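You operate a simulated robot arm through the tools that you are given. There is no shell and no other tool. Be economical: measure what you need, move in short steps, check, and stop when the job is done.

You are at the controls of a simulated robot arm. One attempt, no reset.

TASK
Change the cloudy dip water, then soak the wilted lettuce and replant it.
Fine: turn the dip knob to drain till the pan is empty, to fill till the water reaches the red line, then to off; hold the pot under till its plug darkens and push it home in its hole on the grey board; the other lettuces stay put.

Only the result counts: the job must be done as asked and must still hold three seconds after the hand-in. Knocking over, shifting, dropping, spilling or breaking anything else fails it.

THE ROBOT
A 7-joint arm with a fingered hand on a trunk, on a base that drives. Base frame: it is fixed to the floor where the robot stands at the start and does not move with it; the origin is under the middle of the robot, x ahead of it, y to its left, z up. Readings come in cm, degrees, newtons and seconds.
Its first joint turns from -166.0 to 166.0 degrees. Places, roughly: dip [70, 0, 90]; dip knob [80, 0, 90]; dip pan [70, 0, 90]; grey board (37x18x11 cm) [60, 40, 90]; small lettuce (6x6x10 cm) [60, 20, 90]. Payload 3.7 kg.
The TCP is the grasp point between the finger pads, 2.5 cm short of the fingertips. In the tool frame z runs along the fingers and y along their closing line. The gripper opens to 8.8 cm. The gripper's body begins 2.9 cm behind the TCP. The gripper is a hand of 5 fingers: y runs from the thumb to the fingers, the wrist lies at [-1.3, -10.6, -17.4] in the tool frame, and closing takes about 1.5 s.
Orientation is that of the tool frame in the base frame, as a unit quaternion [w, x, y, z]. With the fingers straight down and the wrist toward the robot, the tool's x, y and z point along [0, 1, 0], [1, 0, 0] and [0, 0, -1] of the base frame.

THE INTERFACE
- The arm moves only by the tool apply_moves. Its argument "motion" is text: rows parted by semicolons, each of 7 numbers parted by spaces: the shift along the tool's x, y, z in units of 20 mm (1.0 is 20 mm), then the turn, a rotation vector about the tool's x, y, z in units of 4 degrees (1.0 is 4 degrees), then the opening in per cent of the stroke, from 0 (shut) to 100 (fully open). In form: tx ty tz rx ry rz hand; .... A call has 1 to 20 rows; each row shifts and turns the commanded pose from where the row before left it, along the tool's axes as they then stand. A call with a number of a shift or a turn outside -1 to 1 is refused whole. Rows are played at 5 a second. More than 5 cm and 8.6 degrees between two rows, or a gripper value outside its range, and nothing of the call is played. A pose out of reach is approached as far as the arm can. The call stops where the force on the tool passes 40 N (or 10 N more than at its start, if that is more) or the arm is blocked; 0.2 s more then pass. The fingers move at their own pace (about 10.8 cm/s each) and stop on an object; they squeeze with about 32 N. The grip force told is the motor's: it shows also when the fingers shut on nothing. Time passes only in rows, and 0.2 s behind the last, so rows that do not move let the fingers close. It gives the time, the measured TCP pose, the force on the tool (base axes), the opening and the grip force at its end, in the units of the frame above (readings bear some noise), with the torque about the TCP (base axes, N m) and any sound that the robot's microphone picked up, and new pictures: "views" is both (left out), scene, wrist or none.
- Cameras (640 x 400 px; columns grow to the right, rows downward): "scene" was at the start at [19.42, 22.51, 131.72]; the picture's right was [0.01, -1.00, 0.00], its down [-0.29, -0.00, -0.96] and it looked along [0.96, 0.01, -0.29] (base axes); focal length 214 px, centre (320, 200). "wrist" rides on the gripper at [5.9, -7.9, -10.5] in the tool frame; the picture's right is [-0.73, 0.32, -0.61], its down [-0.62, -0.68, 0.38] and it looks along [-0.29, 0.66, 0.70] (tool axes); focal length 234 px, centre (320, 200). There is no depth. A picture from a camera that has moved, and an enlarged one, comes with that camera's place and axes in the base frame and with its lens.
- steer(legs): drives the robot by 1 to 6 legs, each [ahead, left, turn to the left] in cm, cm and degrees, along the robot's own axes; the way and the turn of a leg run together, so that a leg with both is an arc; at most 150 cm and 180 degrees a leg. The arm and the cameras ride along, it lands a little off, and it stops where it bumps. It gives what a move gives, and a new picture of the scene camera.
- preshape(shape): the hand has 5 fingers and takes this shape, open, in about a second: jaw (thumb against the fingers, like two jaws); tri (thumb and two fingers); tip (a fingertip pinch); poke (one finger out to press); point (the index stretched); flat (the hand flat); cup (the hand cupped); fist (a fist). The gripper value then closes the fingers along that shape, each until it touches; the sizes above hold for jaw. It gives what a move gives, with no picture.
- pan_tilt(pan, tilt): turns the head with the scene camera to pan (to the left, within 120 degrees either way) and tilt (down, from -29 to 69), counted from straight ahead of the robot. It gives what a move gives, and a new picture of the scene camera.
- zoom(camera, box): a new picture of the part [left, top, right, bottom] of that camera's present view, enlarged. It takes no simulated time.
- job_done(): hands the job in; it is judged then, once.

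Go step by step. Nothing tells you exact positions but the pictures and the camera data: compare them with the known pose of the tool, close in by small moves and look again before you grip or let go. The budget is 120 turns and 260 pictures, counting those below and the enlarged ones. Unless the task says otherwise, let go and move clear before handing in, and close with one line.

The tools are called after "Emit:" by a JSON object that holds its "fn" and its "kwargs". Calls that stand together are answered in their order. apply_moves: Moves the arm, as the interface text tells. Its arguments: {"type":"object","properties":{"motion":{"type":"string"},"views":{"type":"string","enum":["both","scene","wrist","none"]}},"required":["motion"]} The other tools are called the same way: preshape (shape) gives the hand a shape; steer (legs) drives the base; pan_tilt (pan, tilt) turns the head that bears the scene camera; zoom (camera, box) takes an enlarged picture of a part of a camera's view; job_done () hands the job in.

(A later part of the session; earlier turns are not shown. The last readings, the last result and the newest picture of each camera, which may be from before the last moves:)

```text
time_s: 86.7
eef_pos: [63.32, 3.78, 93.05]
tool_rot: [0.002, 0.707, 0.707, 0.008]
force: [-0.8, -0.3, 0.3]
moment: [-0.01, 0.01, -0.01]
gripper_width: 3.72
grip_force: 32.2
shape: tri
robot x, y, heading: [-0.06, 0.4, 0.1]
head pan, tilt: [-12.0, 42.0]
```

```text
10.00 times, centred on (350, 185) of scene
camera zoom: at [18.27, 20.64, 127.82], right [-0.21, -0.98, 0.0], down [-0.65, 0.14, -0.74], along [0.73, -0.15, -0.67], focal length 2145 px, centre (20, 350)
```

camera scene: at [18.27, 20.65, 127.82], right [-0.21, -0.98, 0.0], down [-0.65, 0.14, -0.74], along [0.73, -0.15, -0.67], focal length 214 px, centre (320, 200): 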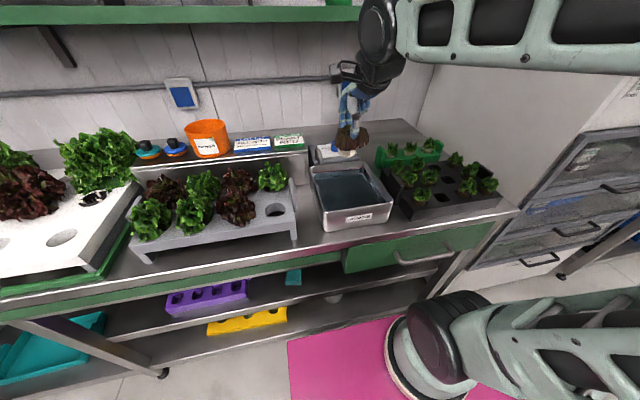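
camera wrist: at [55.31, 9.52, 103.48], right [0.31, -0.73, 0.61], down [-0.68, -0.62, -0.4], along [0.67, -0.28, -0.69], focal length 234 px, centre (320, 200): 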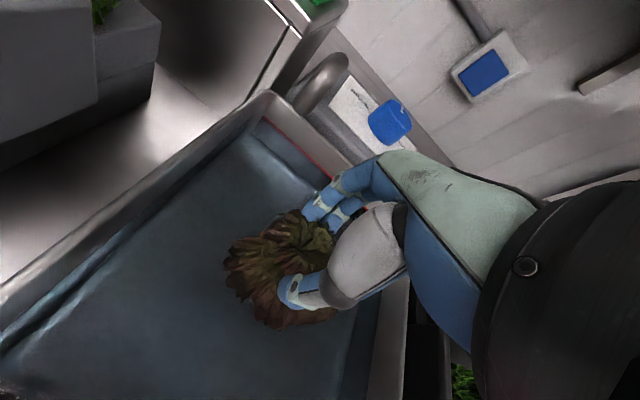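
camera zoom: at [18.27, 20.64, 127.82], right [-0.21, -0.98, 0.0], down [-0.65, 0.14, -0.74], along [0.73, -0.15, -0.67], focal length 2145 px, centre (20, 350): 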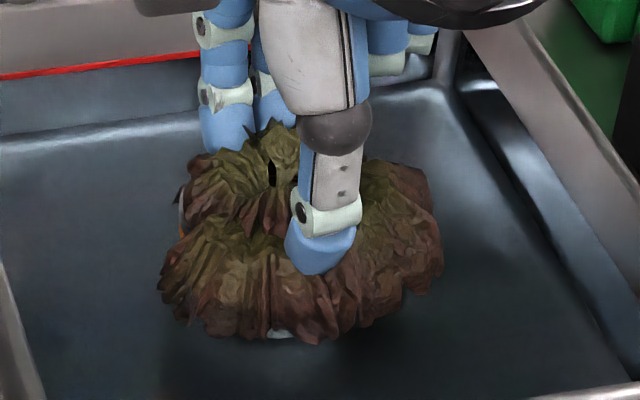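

Emit:
{"fn": "apply_moves", "kwargs": {"motion": "0 0 -0.5 0 0 0 0;0 0 -0.5 0 0 0 0;0 0 -0.5 0 0 0 0;0 0 -0.5 0 0 0 0;0 0 -0.5 0 0 0 0;0 0 -0.5 0 0 0 0;0 0 -0.5 0 0 0 0;0 0 -0.5 0 0 0 0;0 0 -0.5 0 0 0 0;0 0 -0.25 0 0 0 0", "views": "wrist"}}

Emit:
{"fn": "zoom", "kwargs": {"camera": "scene", "box": [326, 145, 374, 185]}}

```text
time_s: 88.9
eef_pos: [63.06, 3.57, 102.75]
tool_rot: [0.002, 0.707, 0.707, 0.008]
force: [0.8, -0.9, -1.2]
moment: [0.0, -0.01, 0.02]
gripper_width: 3.7
grip_force: 32.0
shape: tri
robot x, y, heading: [-0.04, 0.05, -0.0]
head pan, tilt: [-12.0, 42.0]
camera wrist: at [55.1, 9.42, 113.1], right [0.31, -0.73, 0.61], down [-0.68, -0.62, -0.4], along [0.67, -0.28, -0.69], focal length 234 px, centre (320, 200)
```

wrist: 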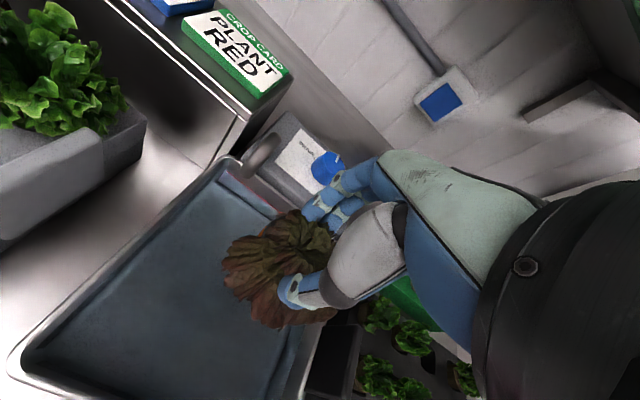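

```text
10.00 times, centred on (350, 165) of scene
camera zoom: at [18.27, 20.64, 127.82], right [-0.21, -0.98, 0.0], down [-0.65, 0.14, -0.74], along [0.73, -0.15, -0.67], focal length 2145 px, centre (20, 550)
```

zoom: 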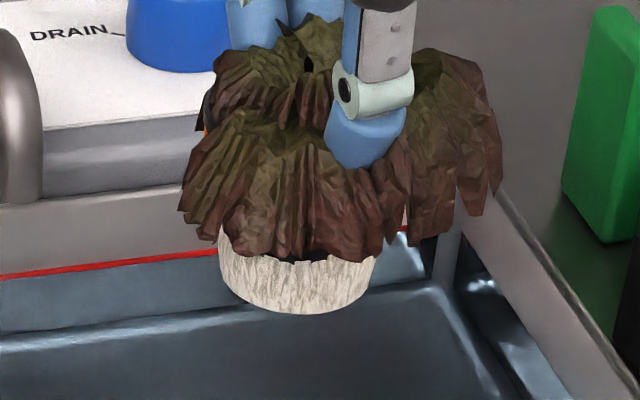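

The plug is still pale. I'll check the water level against the line closely, and the plug itself.

Emit:
{"fn": "zoom", "kwargs": {"camera": "scene", "box": [310, 158, 342, 178]}}

Emit:
{"fn": "zoom", "kwargs": {"camera": "scene", "box": [340, 140, 380, 180]}}

Emit:
{"fn": "zoom", "kwargs": {"camera": "wrist", "box": [160, 140, 360, 320]}}

```text
16.00 times, centred on (326, 168) of scene
camera zoom: at [18.27, 20.64, 127.82], right [-0.21, -0.98, 0.0], down [-0.65, 0.14, -0.74], along [0.73, -0.15, -0.67], focal length 3432 px, centre (224, 712)
```

zoom: 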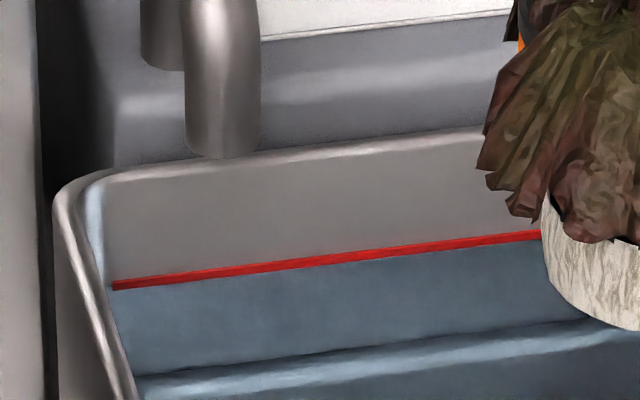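

```text
10.00 times, centred on (360, 160) of scene
camera zoom: at [18.27, 20.64, 127.82], right [-0.21, -0.98, 0.0], down [-0.65, 0.14, -0.74], along [0.73, -0.15, -0.67], focal length 2145 px, centre (-80, 600)
```

zoom: 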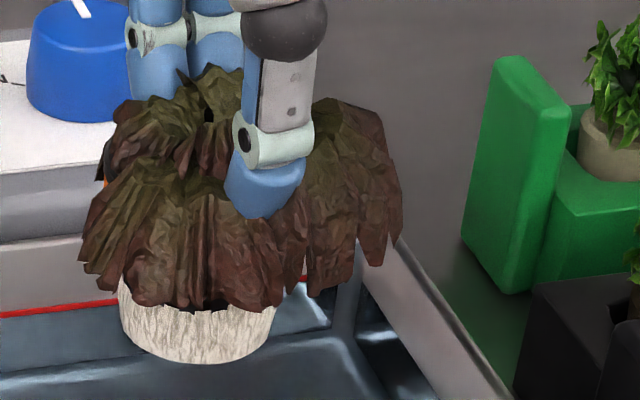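

```text
2.22 times, centred on (260, 230) of wrist
camera zoom: at [55.1, 9.42, 113.1], right [0.31, -0.73, 0.61], down [-0.68, -0.62, -0.4], along [0.67, -0.28, -0.69], focal length 520 px, centre (453, 133)
```

zoom: 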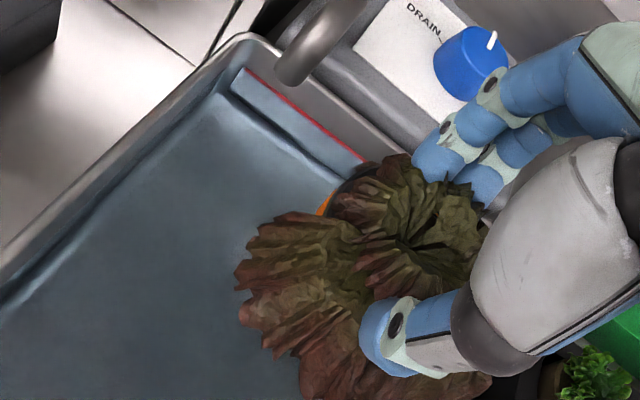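

The water is right at the line and the plug reaches the floor, so I'll soak once more, pressed lightly on the floor, and for longer.

Emit:
{"fn": "apply_moves", "kwargs": {"motion": "0 0 0.5 0 0 0 0;0 0 0.5 0 0 0 0;0 0 0.5 0 0 0 0;0 0 0.5 0 0 0 0;0 0 0.5 0 0 0 0;0 0 0.5 0 0 0 0;0 0 0.5 0 0 0 0;0 0 0.5 0 0 0 0;0 0 0.5 0 0 0 0;0 0 0.25 0 0 0 0;0 0 0.1 0 0 0 0;0 0 0.1 0 0 0 0;0 0 0 0 0 0 0;0 0 0 0 0 0 0;0 0 0 0 0 0 0;0 0 0 0 0 0 0;0 0 0 0 0 0 0;0 0 0 0 0 0 0;0 0 0 0 0 0 0;0 0 0 0 0 0 0", "views": "none"}}

Emit:
{"fn": "zoom", "kwargs": {"camera": "scene", "box": [326, 165, 374, 205]}}

```text
time_s: 92.0
eef_pos: [63.4, 3.81, 93.09]
tool_rot: [0.005, 0.707, 0.707, 0.01]
force: [-1.7, -1.7, 9.7]
moment: [-0.09, 0.06, -0.04]
gripper_width: 3.76
grip_force: 31.7
shape: tri
robot x, y, heading: [0.18, 0.03, -0.0]
head pan, tilt: [-12.0, 42.0]
stopped in row 15: the force on the tool passed its limit at 41 N (the readings are from after the stop); the commanded pose is now the measured one
```

```text
10.00 times, centred on (350, 185) of scene
camera zoom: at [18.24, 20.63, 127.82], right [-0.21, -0.98, 0.0], down [-0.65, 0.14, -0.74], along [0.73, -0.15, -0.67], focal length 2145 px, centre (20, 350)
```

zoom: 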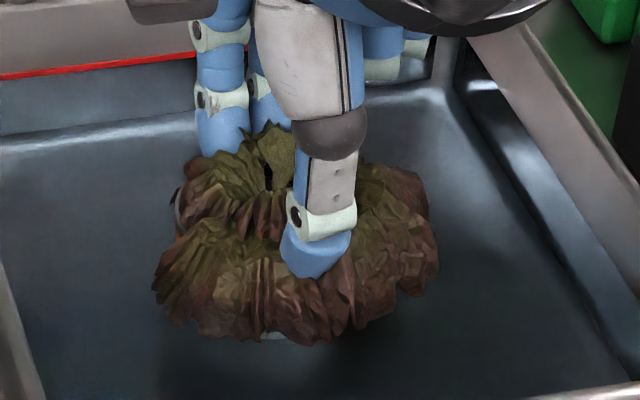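

Emit:
{"fn": "apply_moves", "kwargs": {"motion": "0 0 0 0 0 0 0;0 0 0 0 0 0 0;0 0 0 0 0 0 0;0 0 0 0 0 0 0;0 0 0 0 0 0 0;0 0 0 0 0 0 0;0 0 0 0 0 0 0;0 0 0 0 0 0 0;0 0 0 0 0 0 0;0 0 0 0 0 0 0;0 0 0 0 0 0 0;0 0 0 0 0 0 0;0 0 0 0 0 0 0;0 0 0 0 0 0 0;0 0 0 0 0 0 0;0 0 0 0 0 0 0;0 0 0 0 0 0 0;0 0 0 0 0 0 0;0 0 0 0 0 0 0;0 0 0 0 0 0 0", "views": "none"}}

Emit:
{"fn": "apply_moves", "kwargs": {"motion": "0 0 0 0 0 0 0;0 0 0 0 0 0 0;0 0 0 0 0 0 0;0 0 0 0 0 0 0;0 0 0 0 0 0 0;0 0 0 0 0 0 0;0 0 0 0 0 0 0;0 0 0 0 0 0 0;0 0 0 0 0 0 0;0 0 0 0 0 0 0;0 0 0 0 0 0 0;0 0 0 0 0 0 0;0 0 0 0 0 0 0;0 0 0 0 0 0 0;0 0 0 0 0 0 0;0 0 0 0 0 0 0;0 0 0 0 0 0 0;0 0 0 0 0 0 0;0 0 0 0 0 0 0;0 0 0 0 0 0 0", "views": "none"}}

Emit:
{"fn": "zoom", "kwargs": {"camera": "scene", "box": [338, 185, 362, 205]}}

Emit:
{"fn": "zoom", "kwargs": {"camera": "scene", "box": [330, 175, 346, 195]}}

```text
time_s: 96.2
eef_pos: [63.26, 3.79, 93.0]
tool_rot: [0.005, 0.707, 0.707, 0.01]
force: [3.1, 0.1, 29.5]
moment: [0.04, -0.16, 0.01]
gripper_width: 3.73
grip_force: 32.1
shape: tri
robot x, y, heading: [0.12, 0.51, 0.2]
head pan, tilt: [-12.0, 42.0]
```

```text
time_s: 100.4
eef_pos: [63.32, 3.83, 92.97]
tool_rot: [0.004, 0.707, 0.707, 0.01]
force: [3.3, 0.8, 30.4]
moment: [0.01, -0.17, 0.03]
gripper_width: 3.73
grip_force: 31.6
shape: tri
robot x, y, heading: [-0.05, 0.14, -0.2]
head pan, tilt: [-12.0, 42.0]
```

```text
16.00 times, centred on (350, 195) of scene
camera zoom: at [18.2, 20.64, 127.83], right [-0.21, -0.98, 0.0], down [-0.65, 0.14, -0.74], along [0.73, -0.15, -0.67], focal length 3432 px, centre (-160, 280)
```

zoom: 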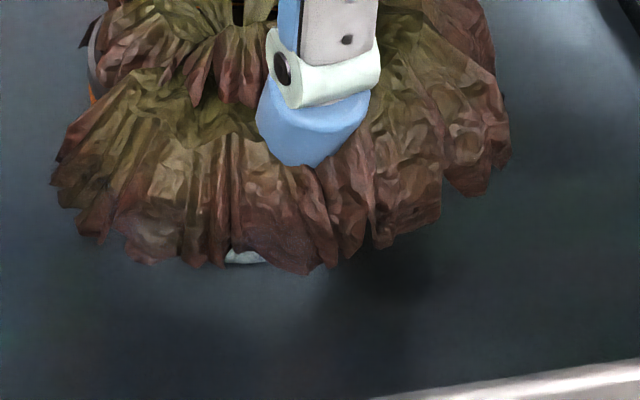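

```text
16.00 times, centred on (338, 185) of scene
camera zoom: at [18.2, 20.64, 127.83], right [-0.21, -0.98, 0.0], down [-0.65, 0.14, -0.74], along [0.73, -0.15, -0.67], focal length 3432 px, centre (32, 440)
```

zoom: 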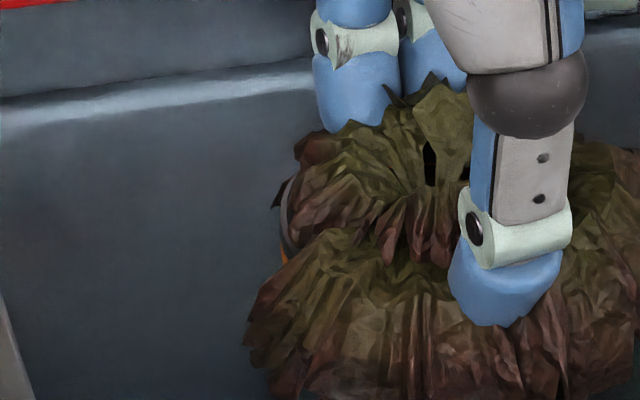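

Still pale so far. I'll ease the floor pressure and soak continuously for a good while longer before judging.

Emit:
{"fn": "apply_moves", "kwargs": {"motion": "0 0 -0.03 0 0 0 0;0 0 0 0 0 0 0;0 0 0 0 0 0 0;0 0 0 0 0 0 0;0 0 0 0 0 0 0;0 0 0 0 0 0 0;0 0 0 0 0 0 0;0 0 0 0 0 0 0;0 0 0 0 0 0 0;0 0 0 0 0 0 0;0 0 0 0 0 0 0;0 0 0 0 0 0 0;0 0 0 0 0 0 0;0 0 0 0 0 0 0;0 0 0 0 0 0 0;0 0 0 0 0 0 0;0 0 0 0 0 0 0;0 0 0 0 0 0 0;0 0 0 0 0 0 0;0 0 0 0 0 0 0", "views": "none"}}

Emit:
{"fn": "apply_moves", "kwargs": {"motion": "0 0 0 0 0 0 0;0 0 0 0 0 0 0;0 0 0 0 0 0 0;0 0 0 0 0 0 0;0 0 0 0 0 0 0;0 0 0 0 0 0 0;0 0 0 0 0 0 0;0 0 0 0 0 0 0;0 0 0 0 0 0 0;0 0 0 0 0 0 0;0 0 0 0 0 0 0;0 0 0 0 0 0 0;0 0 0 0 0 0 0;0 0 0 0 0 0 0;0 0 0 0 0 0 0;0 0 0 0 0 0 0;0 0 0 0 0 0 0;0 0 0 0 0 0 0;0 0 0 0 0 0 0;0 0 0 0 0 0 0", "views": "none"}}

Emit:
{"fn": "apply_moves", "kwargs": {"motion": "0 0 0 0 0 0 0;0 0 0 0 0 0 0;0 0 0 0 0 0 0;0 0 0 0 0 0 0;0 0 0 0 0 0 0;0 0 0 0 0 0 0;0 0 0 0 0 0 0;0 0 0 0 0 0 0;0 0 0 0 0 0 0;0 0 0 0 0 0 0;0 0 0 0 0 0 0;0 0 0 0 0 0 0;0 0 0 0 0 0 0;0 0 0 0 0 0 0;0 0 0 0 0 0 0;0 0 0 0 0 0 0;0 0 0 0 0 0 0;0 0 0 0 0 0 0;0 0 0 0 0 0 0;0 0 0 0 0 0 0", "views": "none"}}

Emit:
{"fn": "zoom", "kwargs": {"camera": "scene", "box": [338, 185, 362, 205]}}

Emit:
{"fn": "zoom", "kwargs": {"camera": "wrist", "box": [180, 160, 340, 340]}}

```text
time_s: 104.6
eef_pos: [63.32, 3.71, 93.06]
tool_rot: [0.004, 0.707, 0.707, 0.01]
force: [0.2, 1.0, 9.3]
moment: [0.01, -0.11, 0.02]
gripper_width: 3.7
grip_force: 32.2
shape: tri
robot x, y, heading: [0.2, -0.12, -0.1]
head pan, tilt: [-12.0, 42.0]
```

```text
time_s: 108.8
eef_pos: [63.44, 3.7, 93.02]
tool_rot: [0.004, 0.707, 0.707, 0.01]
force: [-0.9, 0.6, 7.2]
moment: [-0.01, -0.02, -0.03]
gripper_width: 3.75
grip_force: 32.0
shape: tri
robot x, y, heading: [-0.19, -0.29, 0.2]
head pan, tilt: [-12.0, 42.0]
```

```text
time_s: 113.0
eef_pos: [63.38, 3.68, 93.0]
tool_rot: [0.004, 0.708, 0.707, 0.01]
force: [-0.6, 0.6, 7.5]
moment: [-0.01, -0.07, -0.01]
gripper_width: 3.72
grip_force: 32.2
shape: tri
robot x, y, heading: [-0.24, 0.07, 0.0]
head pan, tilt: [-12.0, 42.0]
```

```text
16.00 times, centred on (350, 195) of scene
camera zoom: at [18.25, 20.64, 127.82], right [-0.21, -0.98, 0.0], down [-0.65, 0.14, -0.74], along [0.73, -0.15, -0.67], focal length 3432 px, centre (-160, 280)
```

zoom: 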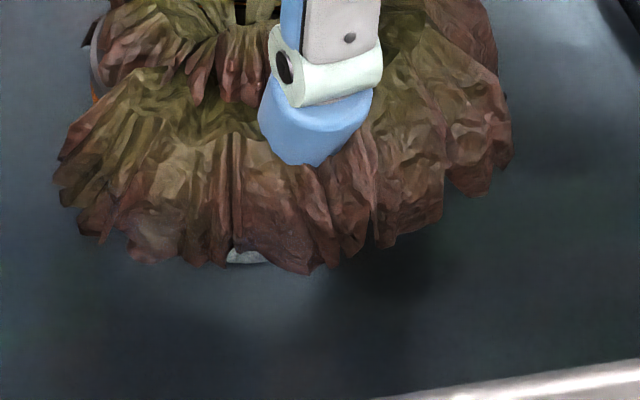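

```text
2.22 times, centred on (260, 250) of wrist
camera zoom: at [55.28, 9.54, 103.31], right [0.31, -0.73, 0.61], down [-0.67, -0.62, -0.4], along [0.67, -0.28, -0.69], focal length 520 px, centre (453, 89)
```

zoom: 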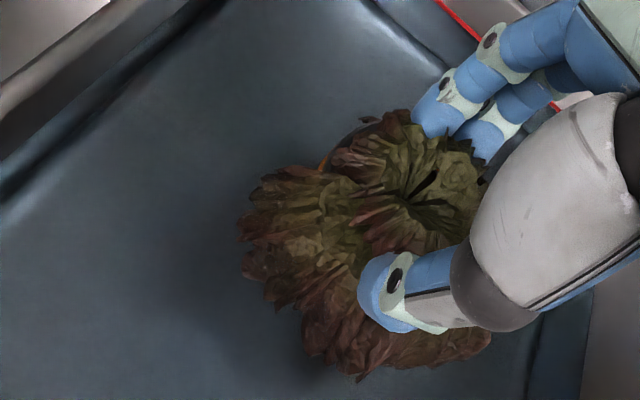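

No darkening. The water sits just at the lower edge of the line, so it may be a hair short. I'll park the plant back in its hole, top up slightly, and then soak again.

Emit:
{"fn": "apply_moves", "kwargs": {"motion": "0 0 -0.6 0 0 0 0;0 0 -0.6 0 0 0 0;0 0 -0.6 0 0 0 0;0 0 -0.6 0 0 0 0;0 0 -0.6 0 0 0 0;0 0 -0.6 0 0 0 0;0 0 -0.6 0 0 0 0;0 0 -0.6 0 0 0 0;0 0 -0.6 0 0 0 0;0 0 -0.6 0 0 0 0;0 0 -0.6 0 0 0 0;0 0 -0.6 0 0 0 0;0 0 -0.6 0 0 0 0", "views": "none"}}

Emit:
{"fn": "zoom", "kwargs": {"camera": "scene", "box": [312, 115, 392, 215]}}

Emit:
{"fn": "zoom", "kwargs": {"camera": "scene", "box": [310, 158, 342, 178]}}

```text
time_s: 115.8
eef_pos: [62.92, 3.68, 108.62]
tool_rot: [0.004, 0.707, 0.707, 0.01]
force: [-1.1, 0.3, 0.1]
moment: [0.02, 0.02, 0.02]
gripper_width: 3.69
grip_force: 31.9
shape: tri
robot x, y, heading: [0.09, 0.07, -0.1]
head pan, tilt: [-12.0, 42.0]
```

```text
4.00 times, centred on (352, 165) of scene
camera zoom: at [18.27, 20.64, 127.82], right [-0.21, -0.98, 0.0], down [-0.65, 0.14, -0.74], along [0.73, -0.15, -0.67], focal length 858 px, centre (192, 340)
```

zoom: 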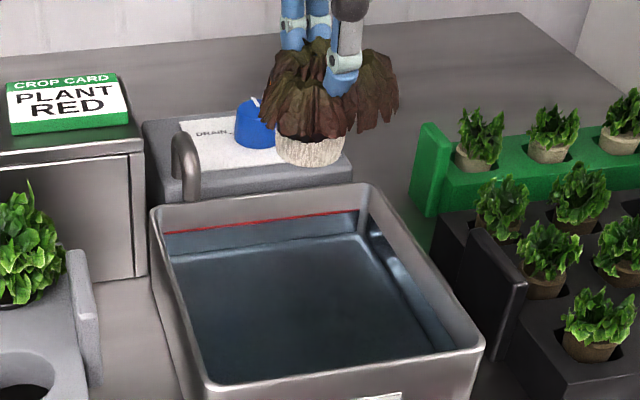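

```text
16.00 times, centred on (326, 168) of scene
camera zoom: at [18.27, 20.64, 127.82], right [-0.21, -0.98, 0.0], down [-0.65, 0.14, -0.74], along [0.73, -0.15, -0.67], focal length 3432 px, centre (224, 712)
```

zoom: 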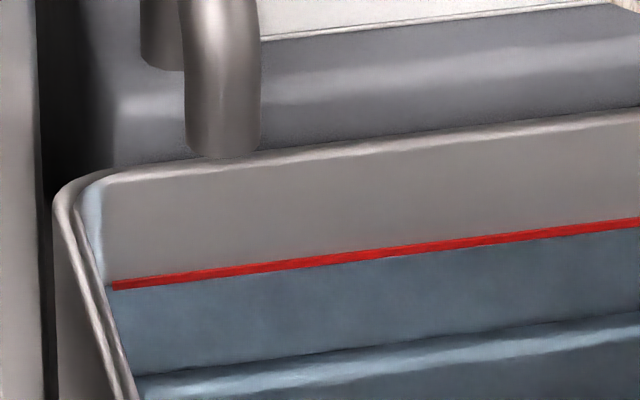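

The water line is within a millimetre of the mark and the pot is near flush with the surface, so a small top-up makes sense. I'll carry the plant back over its hole.

Emit:
{"fn": "apply_moves", "kwargs": {"motion": "0.9 -0.3 0 0 0 0 0;0.9 -0.3 0 0 0 0 0;0.9 -0.3 0 0 0 0 0;0.9 -0.3 0 0 0 0 0;0.9 -0.3 0 0 0 0 0;0.9 -0.3 0 0 0 0 0;0.9 -0.3 0 0 0 0 0;0.9 -0.3 0 0 0 0 0;0.9 -0.3 0 0 0 0 0;0.9 -0.3 0 0 0 0 0;0.85 -0.3 0 0 0 0 0", "views": "none"}}

Emit:
{"fn": "pan_tilt", "kwargs": {"pan": 0, "tilt": 40}}

Emit:
{"fn": "zoom", "kwargs": {"camera": "scene", "box": [274, 130, 354, 240]}}

```text
time_s: 118.2
eef_pos: [56.45, 23.3, 108.76]
tool_rot: [0.003, 0.707, 0.707, 0.009]
force: [-0.4, 0.5, -0.6]
moment: [-0.02, 0.03, 0.0]
gripper_width: 3.68
grip_force: 32.1
shape: tri
robot x, y, heading: [-0.11, 0.17, 0.3]
head pan, tilt: [-12.0, 42.0]
```

```text
time_s: 118.9
eef_pos: [56.34, 23.22, 108.77]
tool_rot: [0.003, 0.707, 0.707, 0.009]
force: [-0.9, 0.4, -0.1]
moment: [-0.03, 0.0, -0.01]
gripper_width: 3.69
grip_force: 31.7
shape: tri
robot x, y, heading: [0.17, -0.16, 0.0]
head pan, tilt: [0.0, 40.0]
camera scene: at [18.59, 22.38, 128.11], right [0.0, -1.0, 0.0], down [-0.64, 0.0, -0.77], along [0.77, 0.0, -0.64], focal length 214 px, centre (320, 200)
```

scene: 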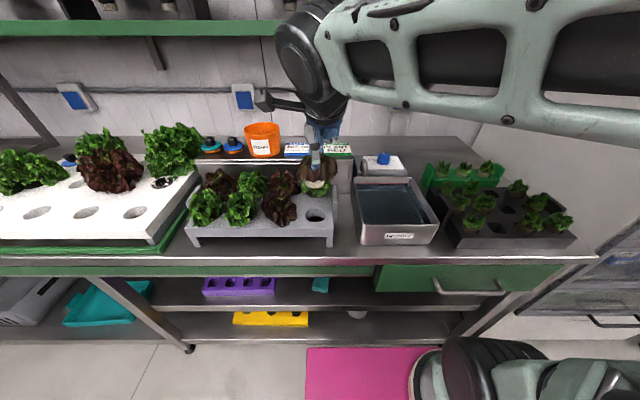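

```text
3.64 times, centred on (314, 185) of scene
camera zoom: at [18.59, 22.38, 128.11], right [0.0, -1.0, 0.0], down [-0.64, 0.0, -0.77], along [0.77, 0.0, -0.64], focal length 780 px, centre (342, 254)
```

zoom: 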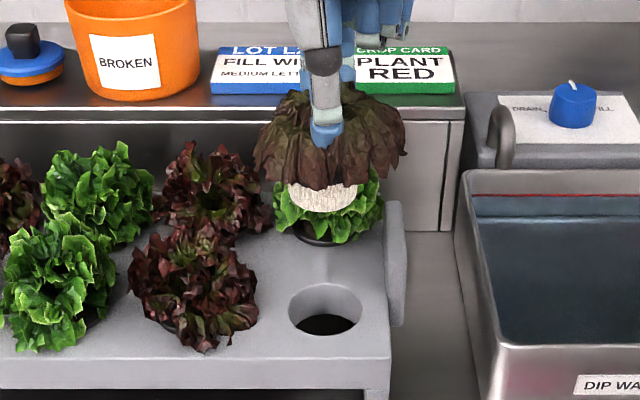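

Emit:
{"fn": "apply_moves", "kwargs": {"motion": "0.05 0 0.5 0 0 0 0;0.05 0 0.5 0 0 0 0;0 0 0.5 0 0 0 0;0 0 0.5 0 0 0 0;0 0 0.5 0 0 0 0;0 0 0.5 0 0 0 0;0 0 0.5 0 0 0 0;0 0 0.5 0 0 0 0;0 0 0.3 0 0 0 0;0 0 0.3 0 0 0 0;0 0 0.3 0 0 0 0;0 0 0.3 0 0 0 0", "views": "none"}}

Emit:
{"fn": "zoom", "kwargs": {"camera": "scene", "box": [274, 160, 354, 240]}}

```text
time_s: 121.5
eef_pos: [56.76, 23.55, 98.05]
tool_rot: [0.004, 0.707, 0.707, 0.009]
force: [0.2, 0.1, -0.6]
moment: [0.02, -0.02, 0.0]
gripper_width: 3.7
grip_force: 31.8
shape: tri
robot x, y, heading: [-0.27, -0.22, -0.0]
head pan, tilt: [0.0, 40.0]
```

```text
5.00 times, centred on (314, 200) of scene
camera zoom: at [18.59, 22.38, 128.11], right [0.0, -1.0, 0.0], down [-0.64, 0.0, -0.77], along [0.77, 0.0, -0.64], focal length 1072 px, centre (350, 200)
```

zoom: 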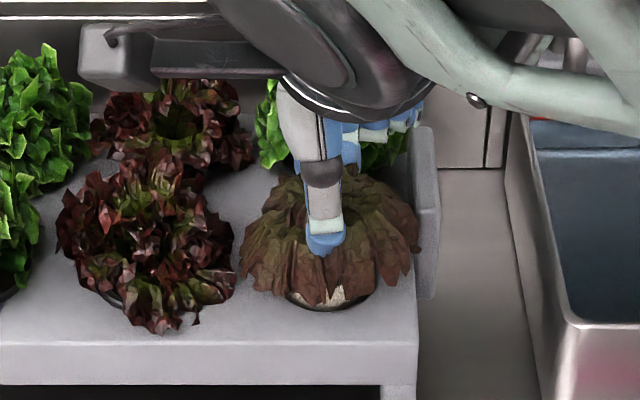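

Emit:
{"fn": "apply_moves", "kwargs": {"motion": "0 -0.15 0.2 0 0 0 0;0 -0.02 0.3 0 0 0 0;0 -0.02 0.3 0 0 0 0;0 0 0.3 0 0 0 0;0 0 0.3 0 0 0 0;0 0 0.2 0 0 0 0", "views": "none"}}

Emit:
{"fn": "zoom", "kwargs": {"camera": "scene", "box": [274, 160, 354, 240]}}

```text
time_s: 122.9
eef_pos: [56.39, 23.71, 95.22]
tool_rot: [0.004, 0.707, 0.707, 0.01]
force: [0.2, -2.3, 0.9]
moment: [-0.08, 0.01, 0.0]
gripper_width: 3.69
grip_force: 32.2
shape: tri
robot x, y, heading: [-0.18, 0.19, 0.3]
head pan, tilt: [0.0, 40.0]
```

```text
5.00 times, centred on (314, 200) of scene
camera zoom: at [18.59, 22.37, 128.11], right [0.0, -1.0, 0.0], down [-0.64, 0.0, -0.77], along [0.77, 0.0, -0.64], focal length 1072 px, centre (350, 200)
```

zoom: 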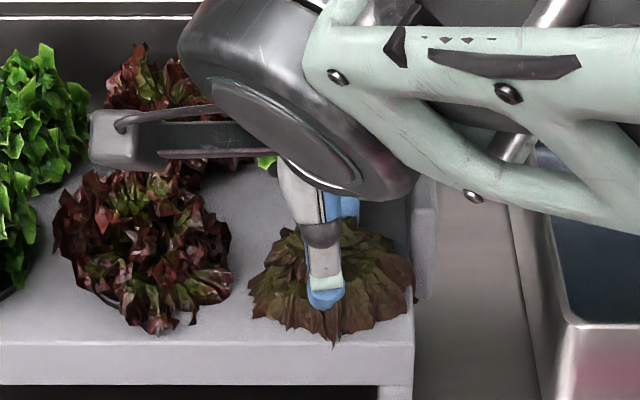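

Seated nearly fully. I'll press the last 4 mm, open moderately, and rise.

Emit:
{"fn": "apply_moves", "kwargs": {"motion": "-0.1 0 0.1 0 0 0 0;0 0 0.1 0 0 0 0;0 0 0.05 0 0 0 0;0 0 0 0 0 0 70;0 0 0 0 0 0 70;0 0 0 0 0 0 70;0 0 0 0 0 0 70;0 0 -0.4 0 0 0 70;0 0 -0.5 0 0 0 70;0 0 -0.5 0 0 0 70;0 0 -1 0 0 0 70;0 0 -1 0 0 0 70;0 0 -1 0 0 0 70;0 0 -1 0 0 0 70;0 0 -1 0 0 0 70;0 0 -1 0 0 0 70", "views": "wrist"}}

Emit:
{"fn": "zoom", "kwargs": {"camera": "scene", "box": [264, 150, 364, 240]}}

```text
time_s: 123.7
eef_pos: [56.45, 23.6, 94.98]
tool_rot: [0.004, 0.707, 0.707, 0.014]
force: [-2.1, -1.1, 10.6]
moment: [-0.06, 0.3, 0.0]
gripper_width: 3.71
grip_force: 31.9
shape: tri
robot x, y, heading: [0.25, -0.11, -0.3]
head pan, tilt: [0.0, 40.0]
stopped in row 3: the force on the tool passed its limit at 43 N (the readings are from after the stop); the commanded pose is now the measured one
camera wrist: at [48.33, 29.34, 105.17], right [0.31, -0.73, 0.61], down [-0.67, -0.62, -0.41], along [0.68, -0.28, -0.68], focal length 234 px, centre (320, 200)
```

wrist: 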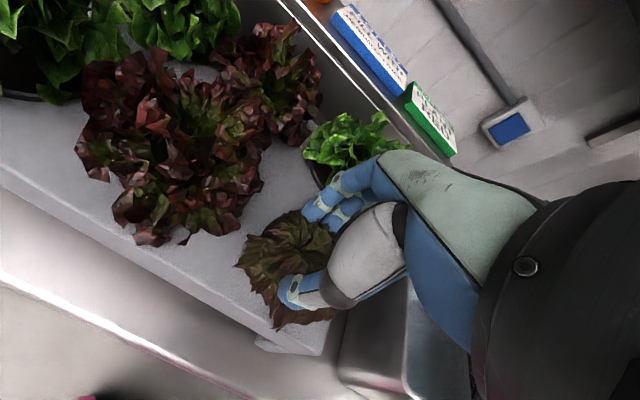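

```text
4.44 times, centred on (314, 195) of scene
camera zoom: at [18.56, 22.37, 128.12], right [0.0, -1.0, 0.0], down [-0.64, 0.0, -0.77], along [0.77, 0.0, -0.64], focal length 953 px, centre (347, 222)
```

zoom: 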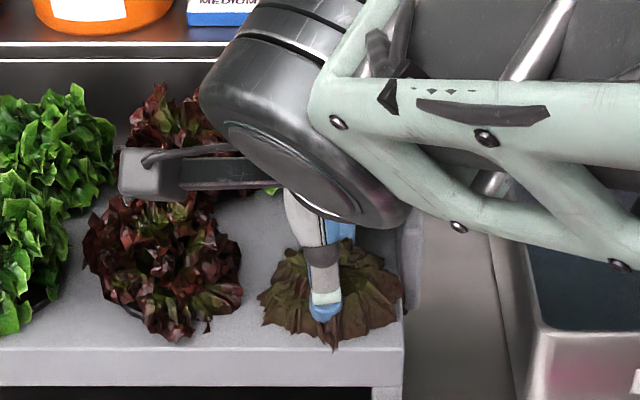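

It's seated (firm stop). Opening and rising.

Emit:
{"fn": "apply_moves", "kwargs": {"motion": "0 0 0 0 0 0 70;0 0 0 0 0 0 70;0 0 0 0 0 0 70;0 0 0 0 0 0 70;0 0 -0.3 0 0 0 70;0 0 -0.4 0 0 0 70;0 0 -0.5 0 0 0 70;0 0 -1 0 0 0 70;0 0 -1 0 0 0 70;0 0 -1 0 0 0 70;0 0 -1 0 0 0 70;0 0 -1 0 0 0 70;0 0 -1 0 0 0 70", "views": "wrist"}}

Emit:
{"fn": "zoom", "kwargs": {"camera": "scene", "box": [264, 150, 364, 240]}}

```text
time_s: 126.5
eef_pos: [56.1, 23.27, 109.08]
tool_rot: [0.005, 0.707, 0.707, 0.014]
force: [1.1, -0.1, 0.4]
moment: [0.01, 0.03, -0.03]
gripper_width: 6.11
grip_force: 0.1
shape: tri
robot x, y, heading: [0.26, -0.01, 0.1]
head pan, tilt: [0.0, 40.0]
camera wrist: at [47.97, 29.04, 119.37], right [0.31, -0.73, 0.61], down [-0.67, -0.62, -0.41], along [0.68, -0.28, -0.68], focal length 234 px, centre (320, 200)
```

wrist: 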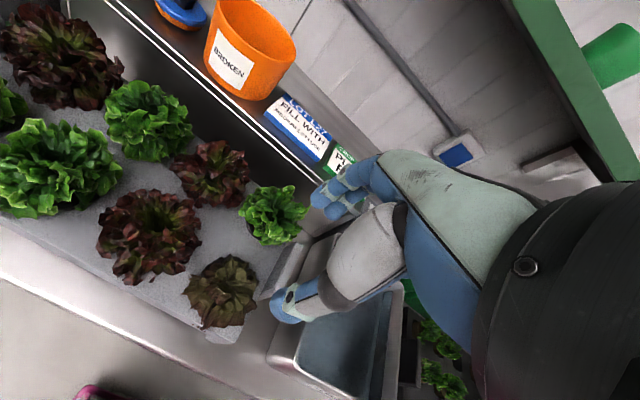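

```text
4.44 times, centred on (314, 195) of scene
camera zoom: at [18.59, 22.38, 128.11], right [0.0, -1.0, 0.0], down [-0.64, 0.0, -0.77], along [0.77, 0.0, -0.64], focal length 953 px, centre (347, 222)
```

zoom: 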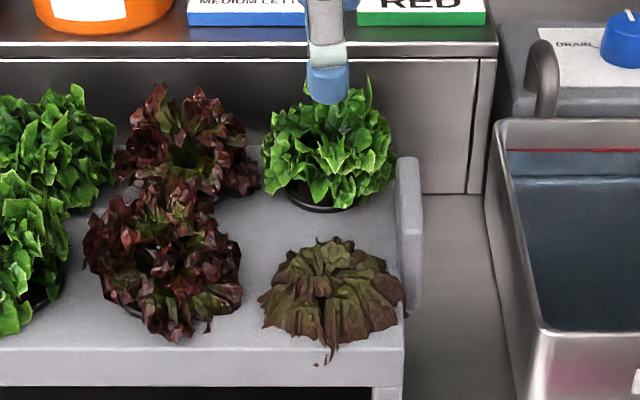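

The plant is back in its hole. I'll set the jaw shape, square the hand, and go to the knob for a small top-up.

Emit:
{"fn": "preshape", "kwargs": {"shape": "jaw"}}

Emit:
{"fn": "apply_moves", "kwargs": {"motion": "0 0 0 0.38 -0.18 0 100;-0.93 0.97 0 0 0 0 100;-0.93 0.97 0 0 0 0 100;-0.93 0.97 0 0 0 0 100;-0.93 0.97 0 0 0 0 100;-0.93 0.97 0 0 0 0 100;-0.93 0.97 0.2 0 0 0 100;-0.93 0.97 0.2 0 0 0 100;-0.93 0.97 0.2 0 0 0 100;-0.93 0.97 0.2 0 0 0 100;-0.93 0.97 0.2 0 0 0 100;-0.93 0.97 0.2 0 0 0 100;0 0 0.2 0 0 -1 100;0 0 0.2 0 0 -1 100;0 0 0 0 0 -1 100;0 0 0 0 0 -1 100;0 0 0 0 0 -1 100;0 0 0 0 0 -1 100;0 0 0 0 0 -1 100;0 0 0 0 0 -1 100", "views": "none"}}

Emit:
{"fn": "apply_moves", "kwargs": {"motion": "0 0 0 0 0 -1 100;0 0 0 0 0 -1 100;0 0 0 0 0 -1 100;0 0 0 0 0 -1 100;0 0 0 0 0 -1 100;0 0 0 0 0 -1 100;0 0 0 0 0 -1 100", "views": "wrist"}}

Emit:
{"fn": "pan_tilt", "kwargs": {"pan": -15, "tilt": 35}}

Emit:
{"fn": "zoom", "kwargs": {"camera": "scene", "box": [284, 130, 384, 220]}}

```text
time_s: 127.3
eef_pos: [56.08, 23.23, 109.1]
tool_rot: [0.004, 0.706, 0.708, 0.013]
force: [0.7, -0.3, 0.0]
moment: [0.0, 0.02, -0.02]
gripper_width: 8.78
grip_force: 0.0
shape: jaw
robot x, y, heading: [-0.2, 0.08, -0.2]
head pan, tilt: [0.0, 40.0]
```

```text
time_s: 131.6
eef_pos: [77.49, 2.83, 106.03]
tool_rot: [0.0, 0.484, 0.875, -0.001]
force: [0.9, 1.0, 0.5]
moment: [-0.01, -0.04, -0.01]
gripper_width: 8.8
grip_force: 0.0
shape: jaw
robot x, y, heading: [-0.04, 0.28, -0.0]
head pan, tilt: [0.0, 40.0]
```

```text
time_s: 133.2
eef_pos: [77.49, 2.98, 105.93]
tool_rot: [-0.001, 0.258, 0.966, 0.0]
force: [-0.2, 0.7, 0.4]
moment: [0.01, 0.02, 0.0]
gripper_width: 8.78
grip_force: 0.1
shape: jaw
robot x, y, heading: [-0.35, -0.07, 0.2]
head pan, tilt: [0.0, 40.0]
camera wrist: at [68.48, -0.95, 116.39], right [0.79, -0.08, 0.61], down [0.2, -0.9, -0.38], along [0.58, 0.42, -0.7], focal length 234 px, centre (320, 200)
```

wrist: 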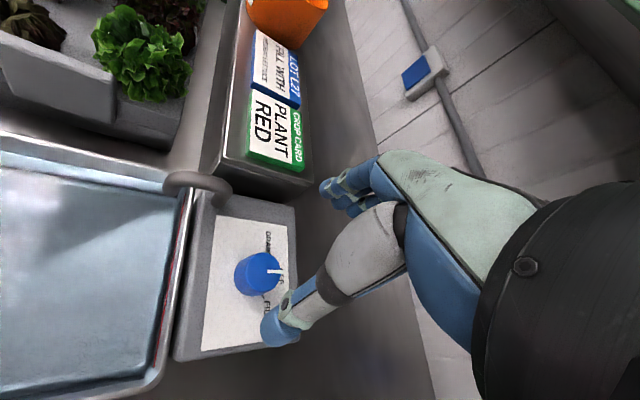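

```text
time_s: 133.9
eef_pos: [77.58, 2.88, 106.07]
tool_rot: [-0.001, 0.259, 0.966, 0.0]
force: [-0.9, 0.1, 0.0]
moment: [-0.02, -0.02, 0.04]
gripper_width: 8.8
grip_force: 0.1
shape: jaw
robot x, y, heading: [0.08, 0.1, 0.1]
head pan, tilt: [-15.0, 35.0]
camera scene: at [18.6, 20.11, 128.87], right [-0.26, -0.97, 0.0], down [-0.55, 0.15, -0.82], along [0.79, -0.21, -0.57], focal length 214 px, centre (320, 200)
```

scene: 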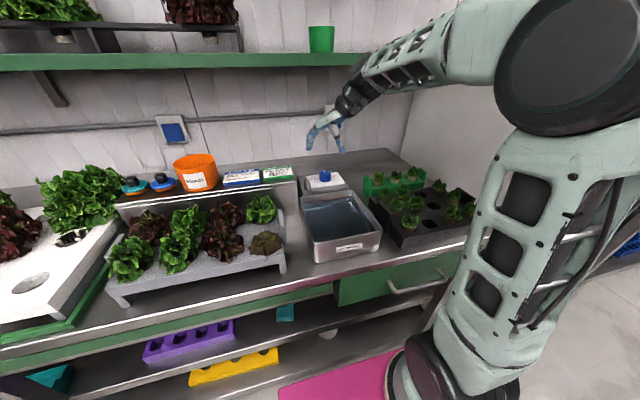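

```text
4.44 times, centred on (334, 175) of scene
camera zoom: at [18.6, 20.11, 128.87], right [-0.26, -0.97, 0.0], down [-0.55, 0.15, -0.82], along [0.79, -0.21, -0.57], focal length 953 px, centre (258, 311)
```

zoom: 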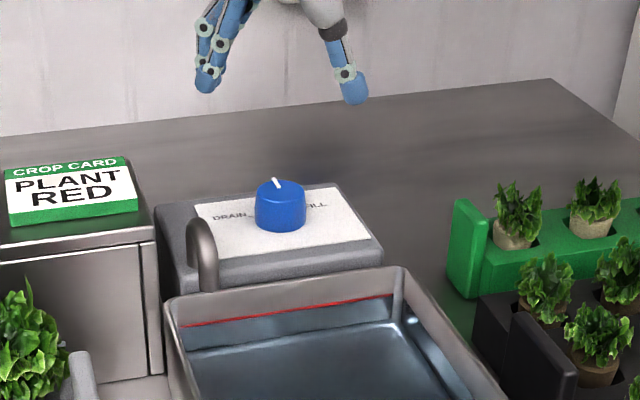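

Emit:
{"fn": "zoom", "kwargs": {"camera": "wrist", "box": [220, 240, 300, 310]}}

Emit:
{"fn": "zoom", "kwargs": {"camera": "scene", "box": [318, 184, 362, 212]}}

```text
5.71 times, centred on (260, 275) of wrist
camera zoom: at [68.48, -0.93, 116.39], right [0.79, -0.08, 0.61], down [0.2, -0.9, -0.38], along [0.58, 0.42, -0.7], focal length 1338 px, centre (663, -229)
```

zoom: 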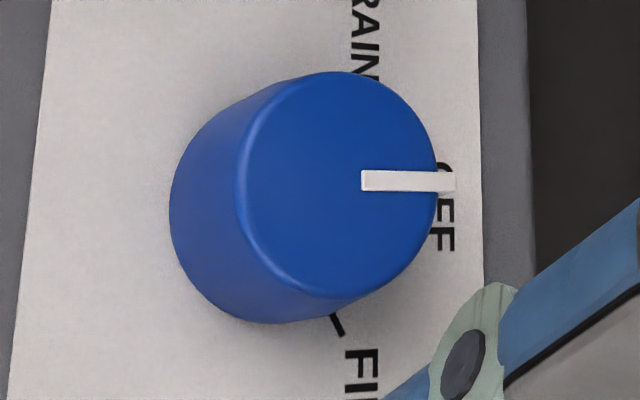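

```text
14.29 times, centred on (340, 198) of scene
camera zoom: at [18.6, 20.11, 128.87], right [-0.26, -0.97, 0.0], down [-0.55, 0.15, -0.82], along [0.79, -0.21, -0.57], focal length 3064 px, centre (34, 229)
```

zoom: 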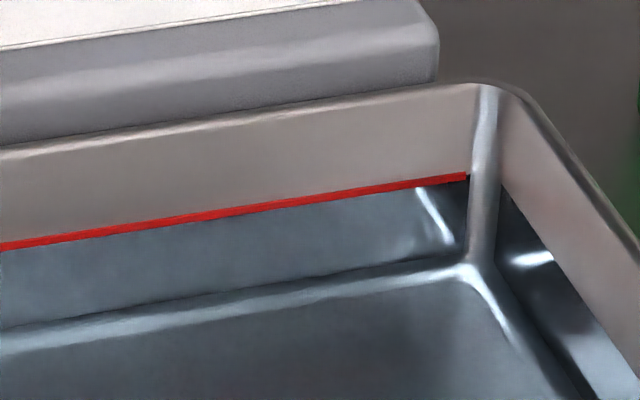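

Pointer is exactly at OFF. I'll descend, grip, and give a short pulse towards FILL.

Emit:
{"fn": "apply_moves", "kwargs": {"motion": "0 0 0.6 0 0 0 100;0 0 0.6 0 0 0 100;0 0 0.6 0 0 0 100;0 0 0.6 0 0 0 100;0 0 0.6 0 0 0 100;0 0 0.6 0 0 0 100;0 0 0.5 0 0 0 100;0 0 0.5 0 0 0 100;0 0 0.4 0 0 0 100;0 0 0 0 0 0 0;0 0 0 0 0 0 0;0 0 0 0 0 0 0;0 0 0 0 0 0 0;0 0 0 0 0 0 0;0 0 0 0 0 0 0;0 0 0 0 0 0 0", "views": "none"}}

Emit:
{"fn": "apply_moves", "kwargs": {"motion": "0 0 0 0 0 1 0;0 0 0 0 0 1 0;0 0 0 0 0 1 0;0 0 0 0 0 1 0;0 0 0 0 0 1 0;0 0 0 0 0 1 0;0 0 0 0 0 1 0;0 0 0 0 0 1 0;0 0 0 0 0 1 0;0 0 0 0 0 -1 0;0 0 0 0 0 -1 0;0 0 0 0 0 -1 0;0 0 0 0 0 -1 0;0 0 0 0 0 -1 0;0 0 0 0 0 -1 0", "views": "none"}}

Emit:
{"fn": "zoom", "kwargs": {"camera": "scene", "box": [318, 184, 362, 212]}}

Emit:
{"fn": "zoom", "kwargs": {"camera": "scene", "box": [294, 150, 374, 220]}}

```text
time_s: 137.3
eef_pos: [77.18, 3.01, 96.21]
tool_rot: [0.0, 0.259, 0.966, 0.0]
force: [-3.7, -4.3, 27.9]
moment: [0.4, 0.12, -0.06]
gripper_width: 1.63
grip_force: 32.1
shape: jaw
robot x, y, heading: [0.19, 0.36, -0.1]
head pan, tilt: [-15.0, 35.0]
```

```text
time_s: 138.8
eef_pos: [77.25, 3.33, 96.22]
tool_rot: [0.0, 0.463, 0.887, 0.001]
force: [-9.3, 5.8, 10.9]
moment: [0.38, 0.06, 0.07]
gripper_width: 1.43
grip_force: 31.8
shape: jaw
robot x, y, heading: [-0.17, -0.01, 0.2]
head pan, tilt: [-15.0, 35.0]
stopped in row 7: the force on the tool passed its limit at 43 N (the readings are from after the stop); the commanded pose is now the measured one
```

```text
14.29 times, centred on (340, 198) of scene
camera zoom: at [18.51, 20.15, 128.88], right [-0.26, -0.97, 0.0], down [-0.55, 0.15, -0.82], along [0.79, -0.21, -0.57], focal length 3064 px, centre (34, 229)
```

zoom: 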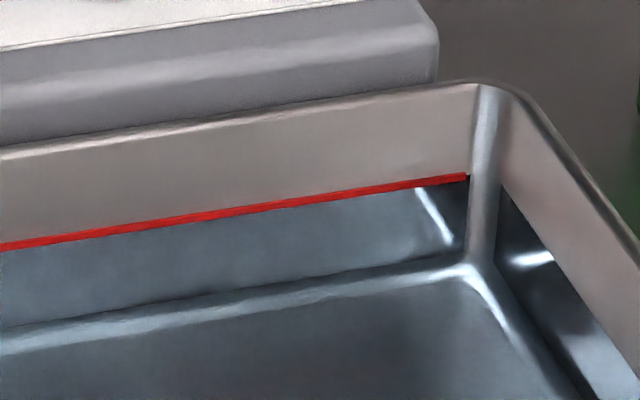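

```text
5.71 times, centred on (334, 185) of scene
camera zoom: at [18.51, 20.15, 128.88], right [-0.26, -0.97, 0.0], down [-0.55, 0.15, -0.82], along [0.79, -0.21, -0.57], focal length 1226 px, centre (240, 286)
```

zoom: 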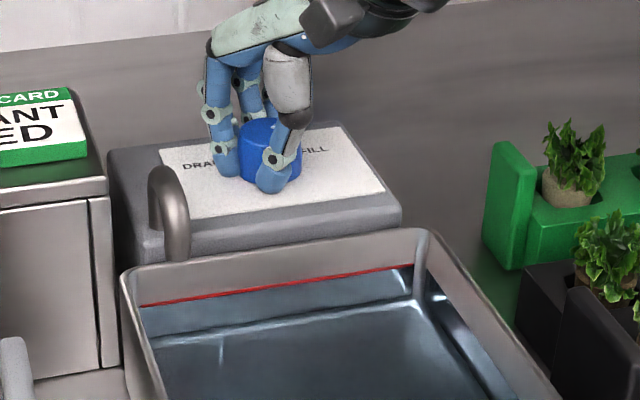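

The grip slipped off-centre (1.4 cm). I'll open, recentre, and look before gripping again.

Emit:
{"fn": "apply_moves", "kwargs": {"motion": "0 0 0 0 0 0 100;0 0 0 0 0 0 100;0 0 0 0 0 0 100;0 0 0 0 0 0 100;-0.35 0.06 0 0 0 0 100;0 0 0 0 0 -1 100;0 0 0 0 0 -1 100;0 0 0 0 0 -1 100;0 0 0 0 0 -1 100;0 0 0 0 0 -1 100;0 0 0 0 0 -1 100", "views": "wrist"}}

Emit:
{"fn": "zoom", "kwargs": {"camera": "scene", "box": [294, 140, 374, 190]}}

Emit:
{"fn": "zoom", "kwargs": {"camera": "wrist", "box": [220, 170, 380, 370]}}

```text
time_s: 141.2
eef_pos: [77.78, 2.66, 96.11]
tool_rot: [0.0, 0.269, 0.963, 0.001]
force: [0.5, -0.2, 0.1]
moment: [-0.03, 0.01, 0.01]
gripper_width: 8.74
grip_force: 0.2
shape: jaw
robot x, y, heading: [-0.42, -0.17, -0.1]
head pan, tilt: [-15.0, 35.0]
camera wrist: at [68.8, -1.06, 106.51], right [0.79, -0.1, 0.61], down [0.18, -0.91, -0.38], along [0.59, 0.41, -0.7], focal length 234 px, centre (320, 200)
```

wrist: 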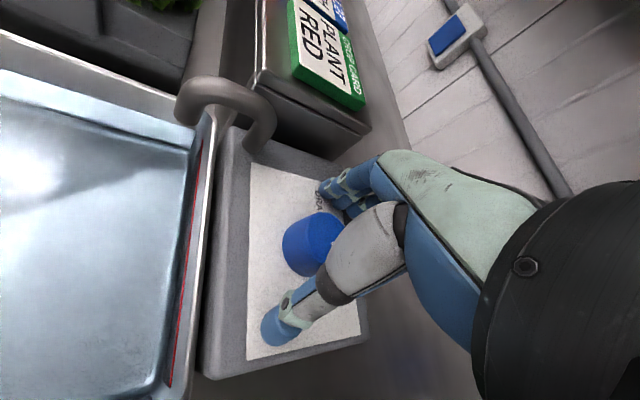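

```text
8.00 times, centred on (334, 165) of scene
camera zoom: at [18.58, 20.13, 128.87], right [-0.26, -0.97, 0.0], down [-0.55, 0.15, -0.82], along [0.79, -0.21, -0.57], focal length 1716 px, centre (208, 480)
```

zoom: 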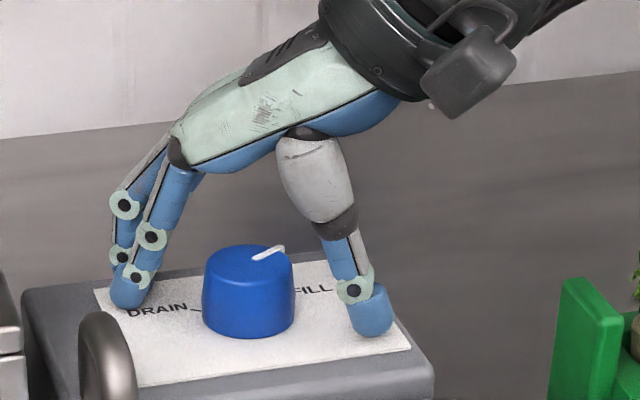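

```text
2.00 times, centred on (300, 270) of wrist
camera zoom: at [68.8, -1.06, 106.51], right [0.79, -0.1, 0.61], down [0.18, -0.91, -0.38], along [0.59, 0.41, -0.7], focal length 468 px, centre (360, 60)
```

zoom: 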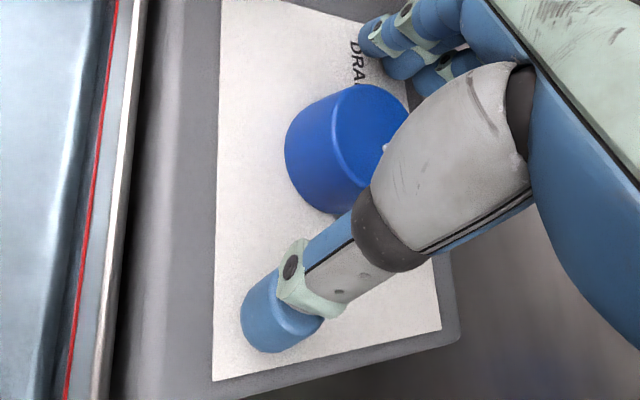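

Emit:
{"fn": "zoom", "kwargs": {"camera": "scene", "box": [294, 150, 374, 220]}}

Emit:
{"fn": "zoom", "kwargs": {"camera": "scene", "box": [318, 184, 362, 212]}}

```text
5.71 times, centred on (334, 185) of scene
camera zoom: at [18.58, 20.13, 128.87], right [-0.26, -0.97, 0.0], down [-0.55, 0.15, -0.82], along [0.79, -0.21, -0.57], focal length 1226 px, centre (240, 286)
```

zoom: 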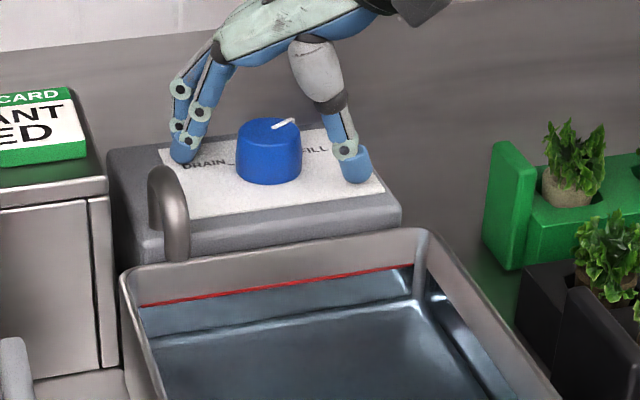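

```text
14.29 times, centred on (340, 198) of scene
camera zoom: at [18.58, 20.13, 128.87], right [-0.26, -0.97, 0.0], down [-0.55, 0.15, -0.82], along [0.79, -0.21, -0.57], focal length 3064 px, centre (34, 229)
```

zoom: 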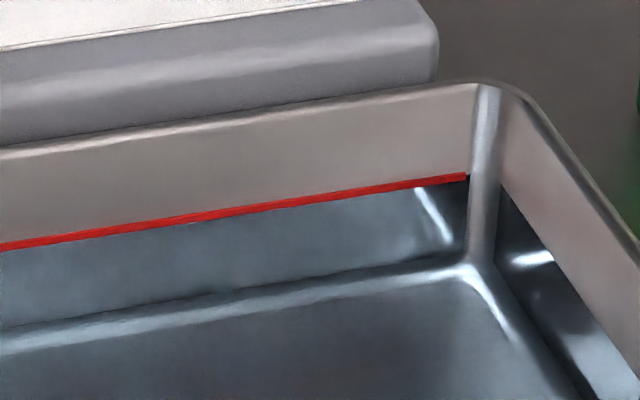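

The pointer is towards FILL but I see no stream. I'll let one short moment pass and check whether the level changes.

Emit:
{"fn": "apply_moves", "kwargs": {"motion": "0 0 0 0 0 0 100", "views": "none"}}

Emit:
{"fn": "zoom", "kwargs": {"camera": "scene", "box": [304, 168, 348, 212]}}

Emit:
{"fn": "zoom", "kwargs": {"camera": "wrist", "box": [140, 60, 300, 180]}}

```text
time_s: 141.6
eef_pos: [77.8, 2.67, 96.07]
tool_rot: [0.0, 0.269, 0.963, 0.001]
force: [-0.2, 0.4, 0.5]
moment: [-0.03, 0.0, -0.03]
gripper_width: 8.78
grip_force: 0.1
shape: jaw
robot x, y, heading: [-0.32, -0.14, 0.1]
head pan, tilt: [-15.0, 35.0]
```

```text
9.09 times, centred on (326, 190) of scene
camera zoom: at [18.58, 20.13, 128.87], right [-0.26, -0.97, 0.0], down [-0.55, 0.15, -0.82], along [0.79, -0.21, -0.57], focal length 1950 px, centre (266, 291)
```

zoom: 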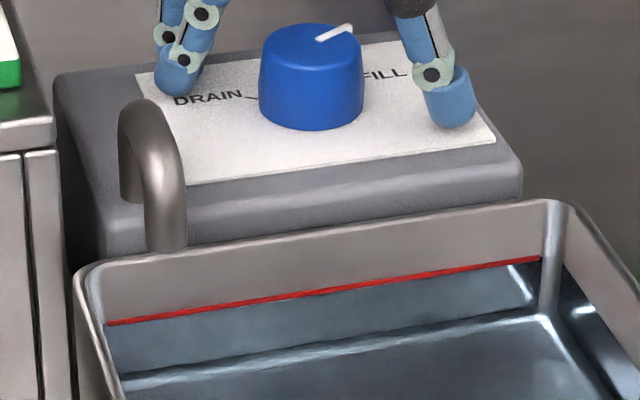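

```text
3.33 times, centred on (220, 120) of wrist
camera zoom: at [68.81, -1.07, 106.53], right [0.79, -0.1, 0.61], down [0.18, -0.91, -0.38], along [0.59, 0.41, -0.7], focal length 781 px, centre (653, 467)
```

zoom: 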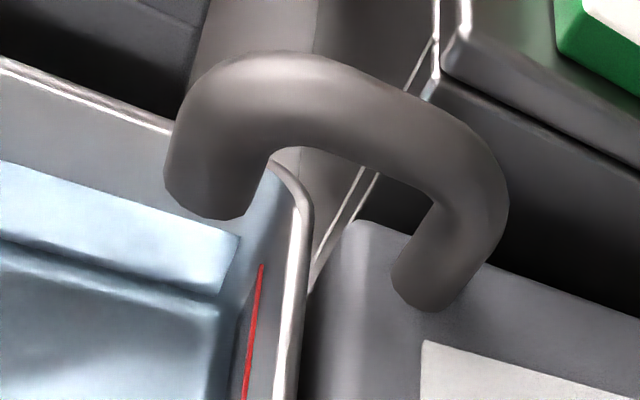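

No flow at this angle. I'll regrip, nudge about 8° further towards FILL, and return at once.

Emit:
{"fn": "apply_moves", "kwargs": {"motion": "0 0 0 0 0 0 0;0 0 0 0 0 0 0;0 0 0 0 0 0 0;0 0 0 0 0 0 0;0 0 0 0 0 0 0;0 0 0 0 0 0 0;0 0 0 0 0 0 0", "views": "none"}}

Emit:
{"fn": "zoom", "kwargs": {"camera": "scene", "box": [294, 140, 374, 190]}}

```text
time_s: 143.2
eef_pos: [77.81, 2.49, 96.18]
tool_rot: [-0.002, 0.269, 0.963, 0.001]
force: [-4.2, -5.2, -0.8]
moment: [-0.08, 0.07, 0.0]
gripper_width: 3.02
grip_force: 32.3
shape: jaw
robot x, y, heading: [0.25, 0.09, -0.1]
head pan, tilt: [-15.0, 35.0]
```

```text
8.00 times, centred on (334, 165) of scene
camera zoom: at [18.57, 20.1, 128.87], right [-0.26, -0.97, 0.0], down [-0.55, 0.15, -0.82], along [0.79, -0.21, -0.57], focal length 1716 px, centre (208, 480)
```

zoom: 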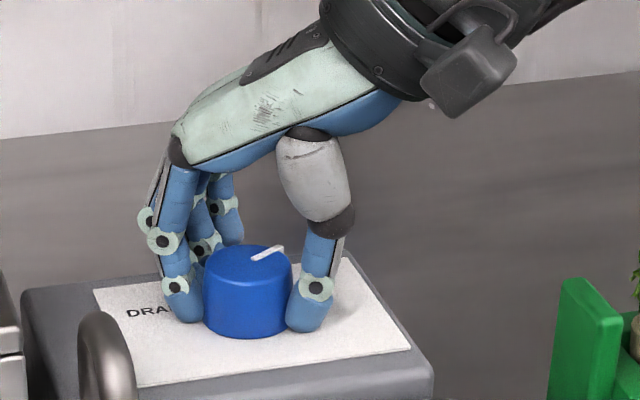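

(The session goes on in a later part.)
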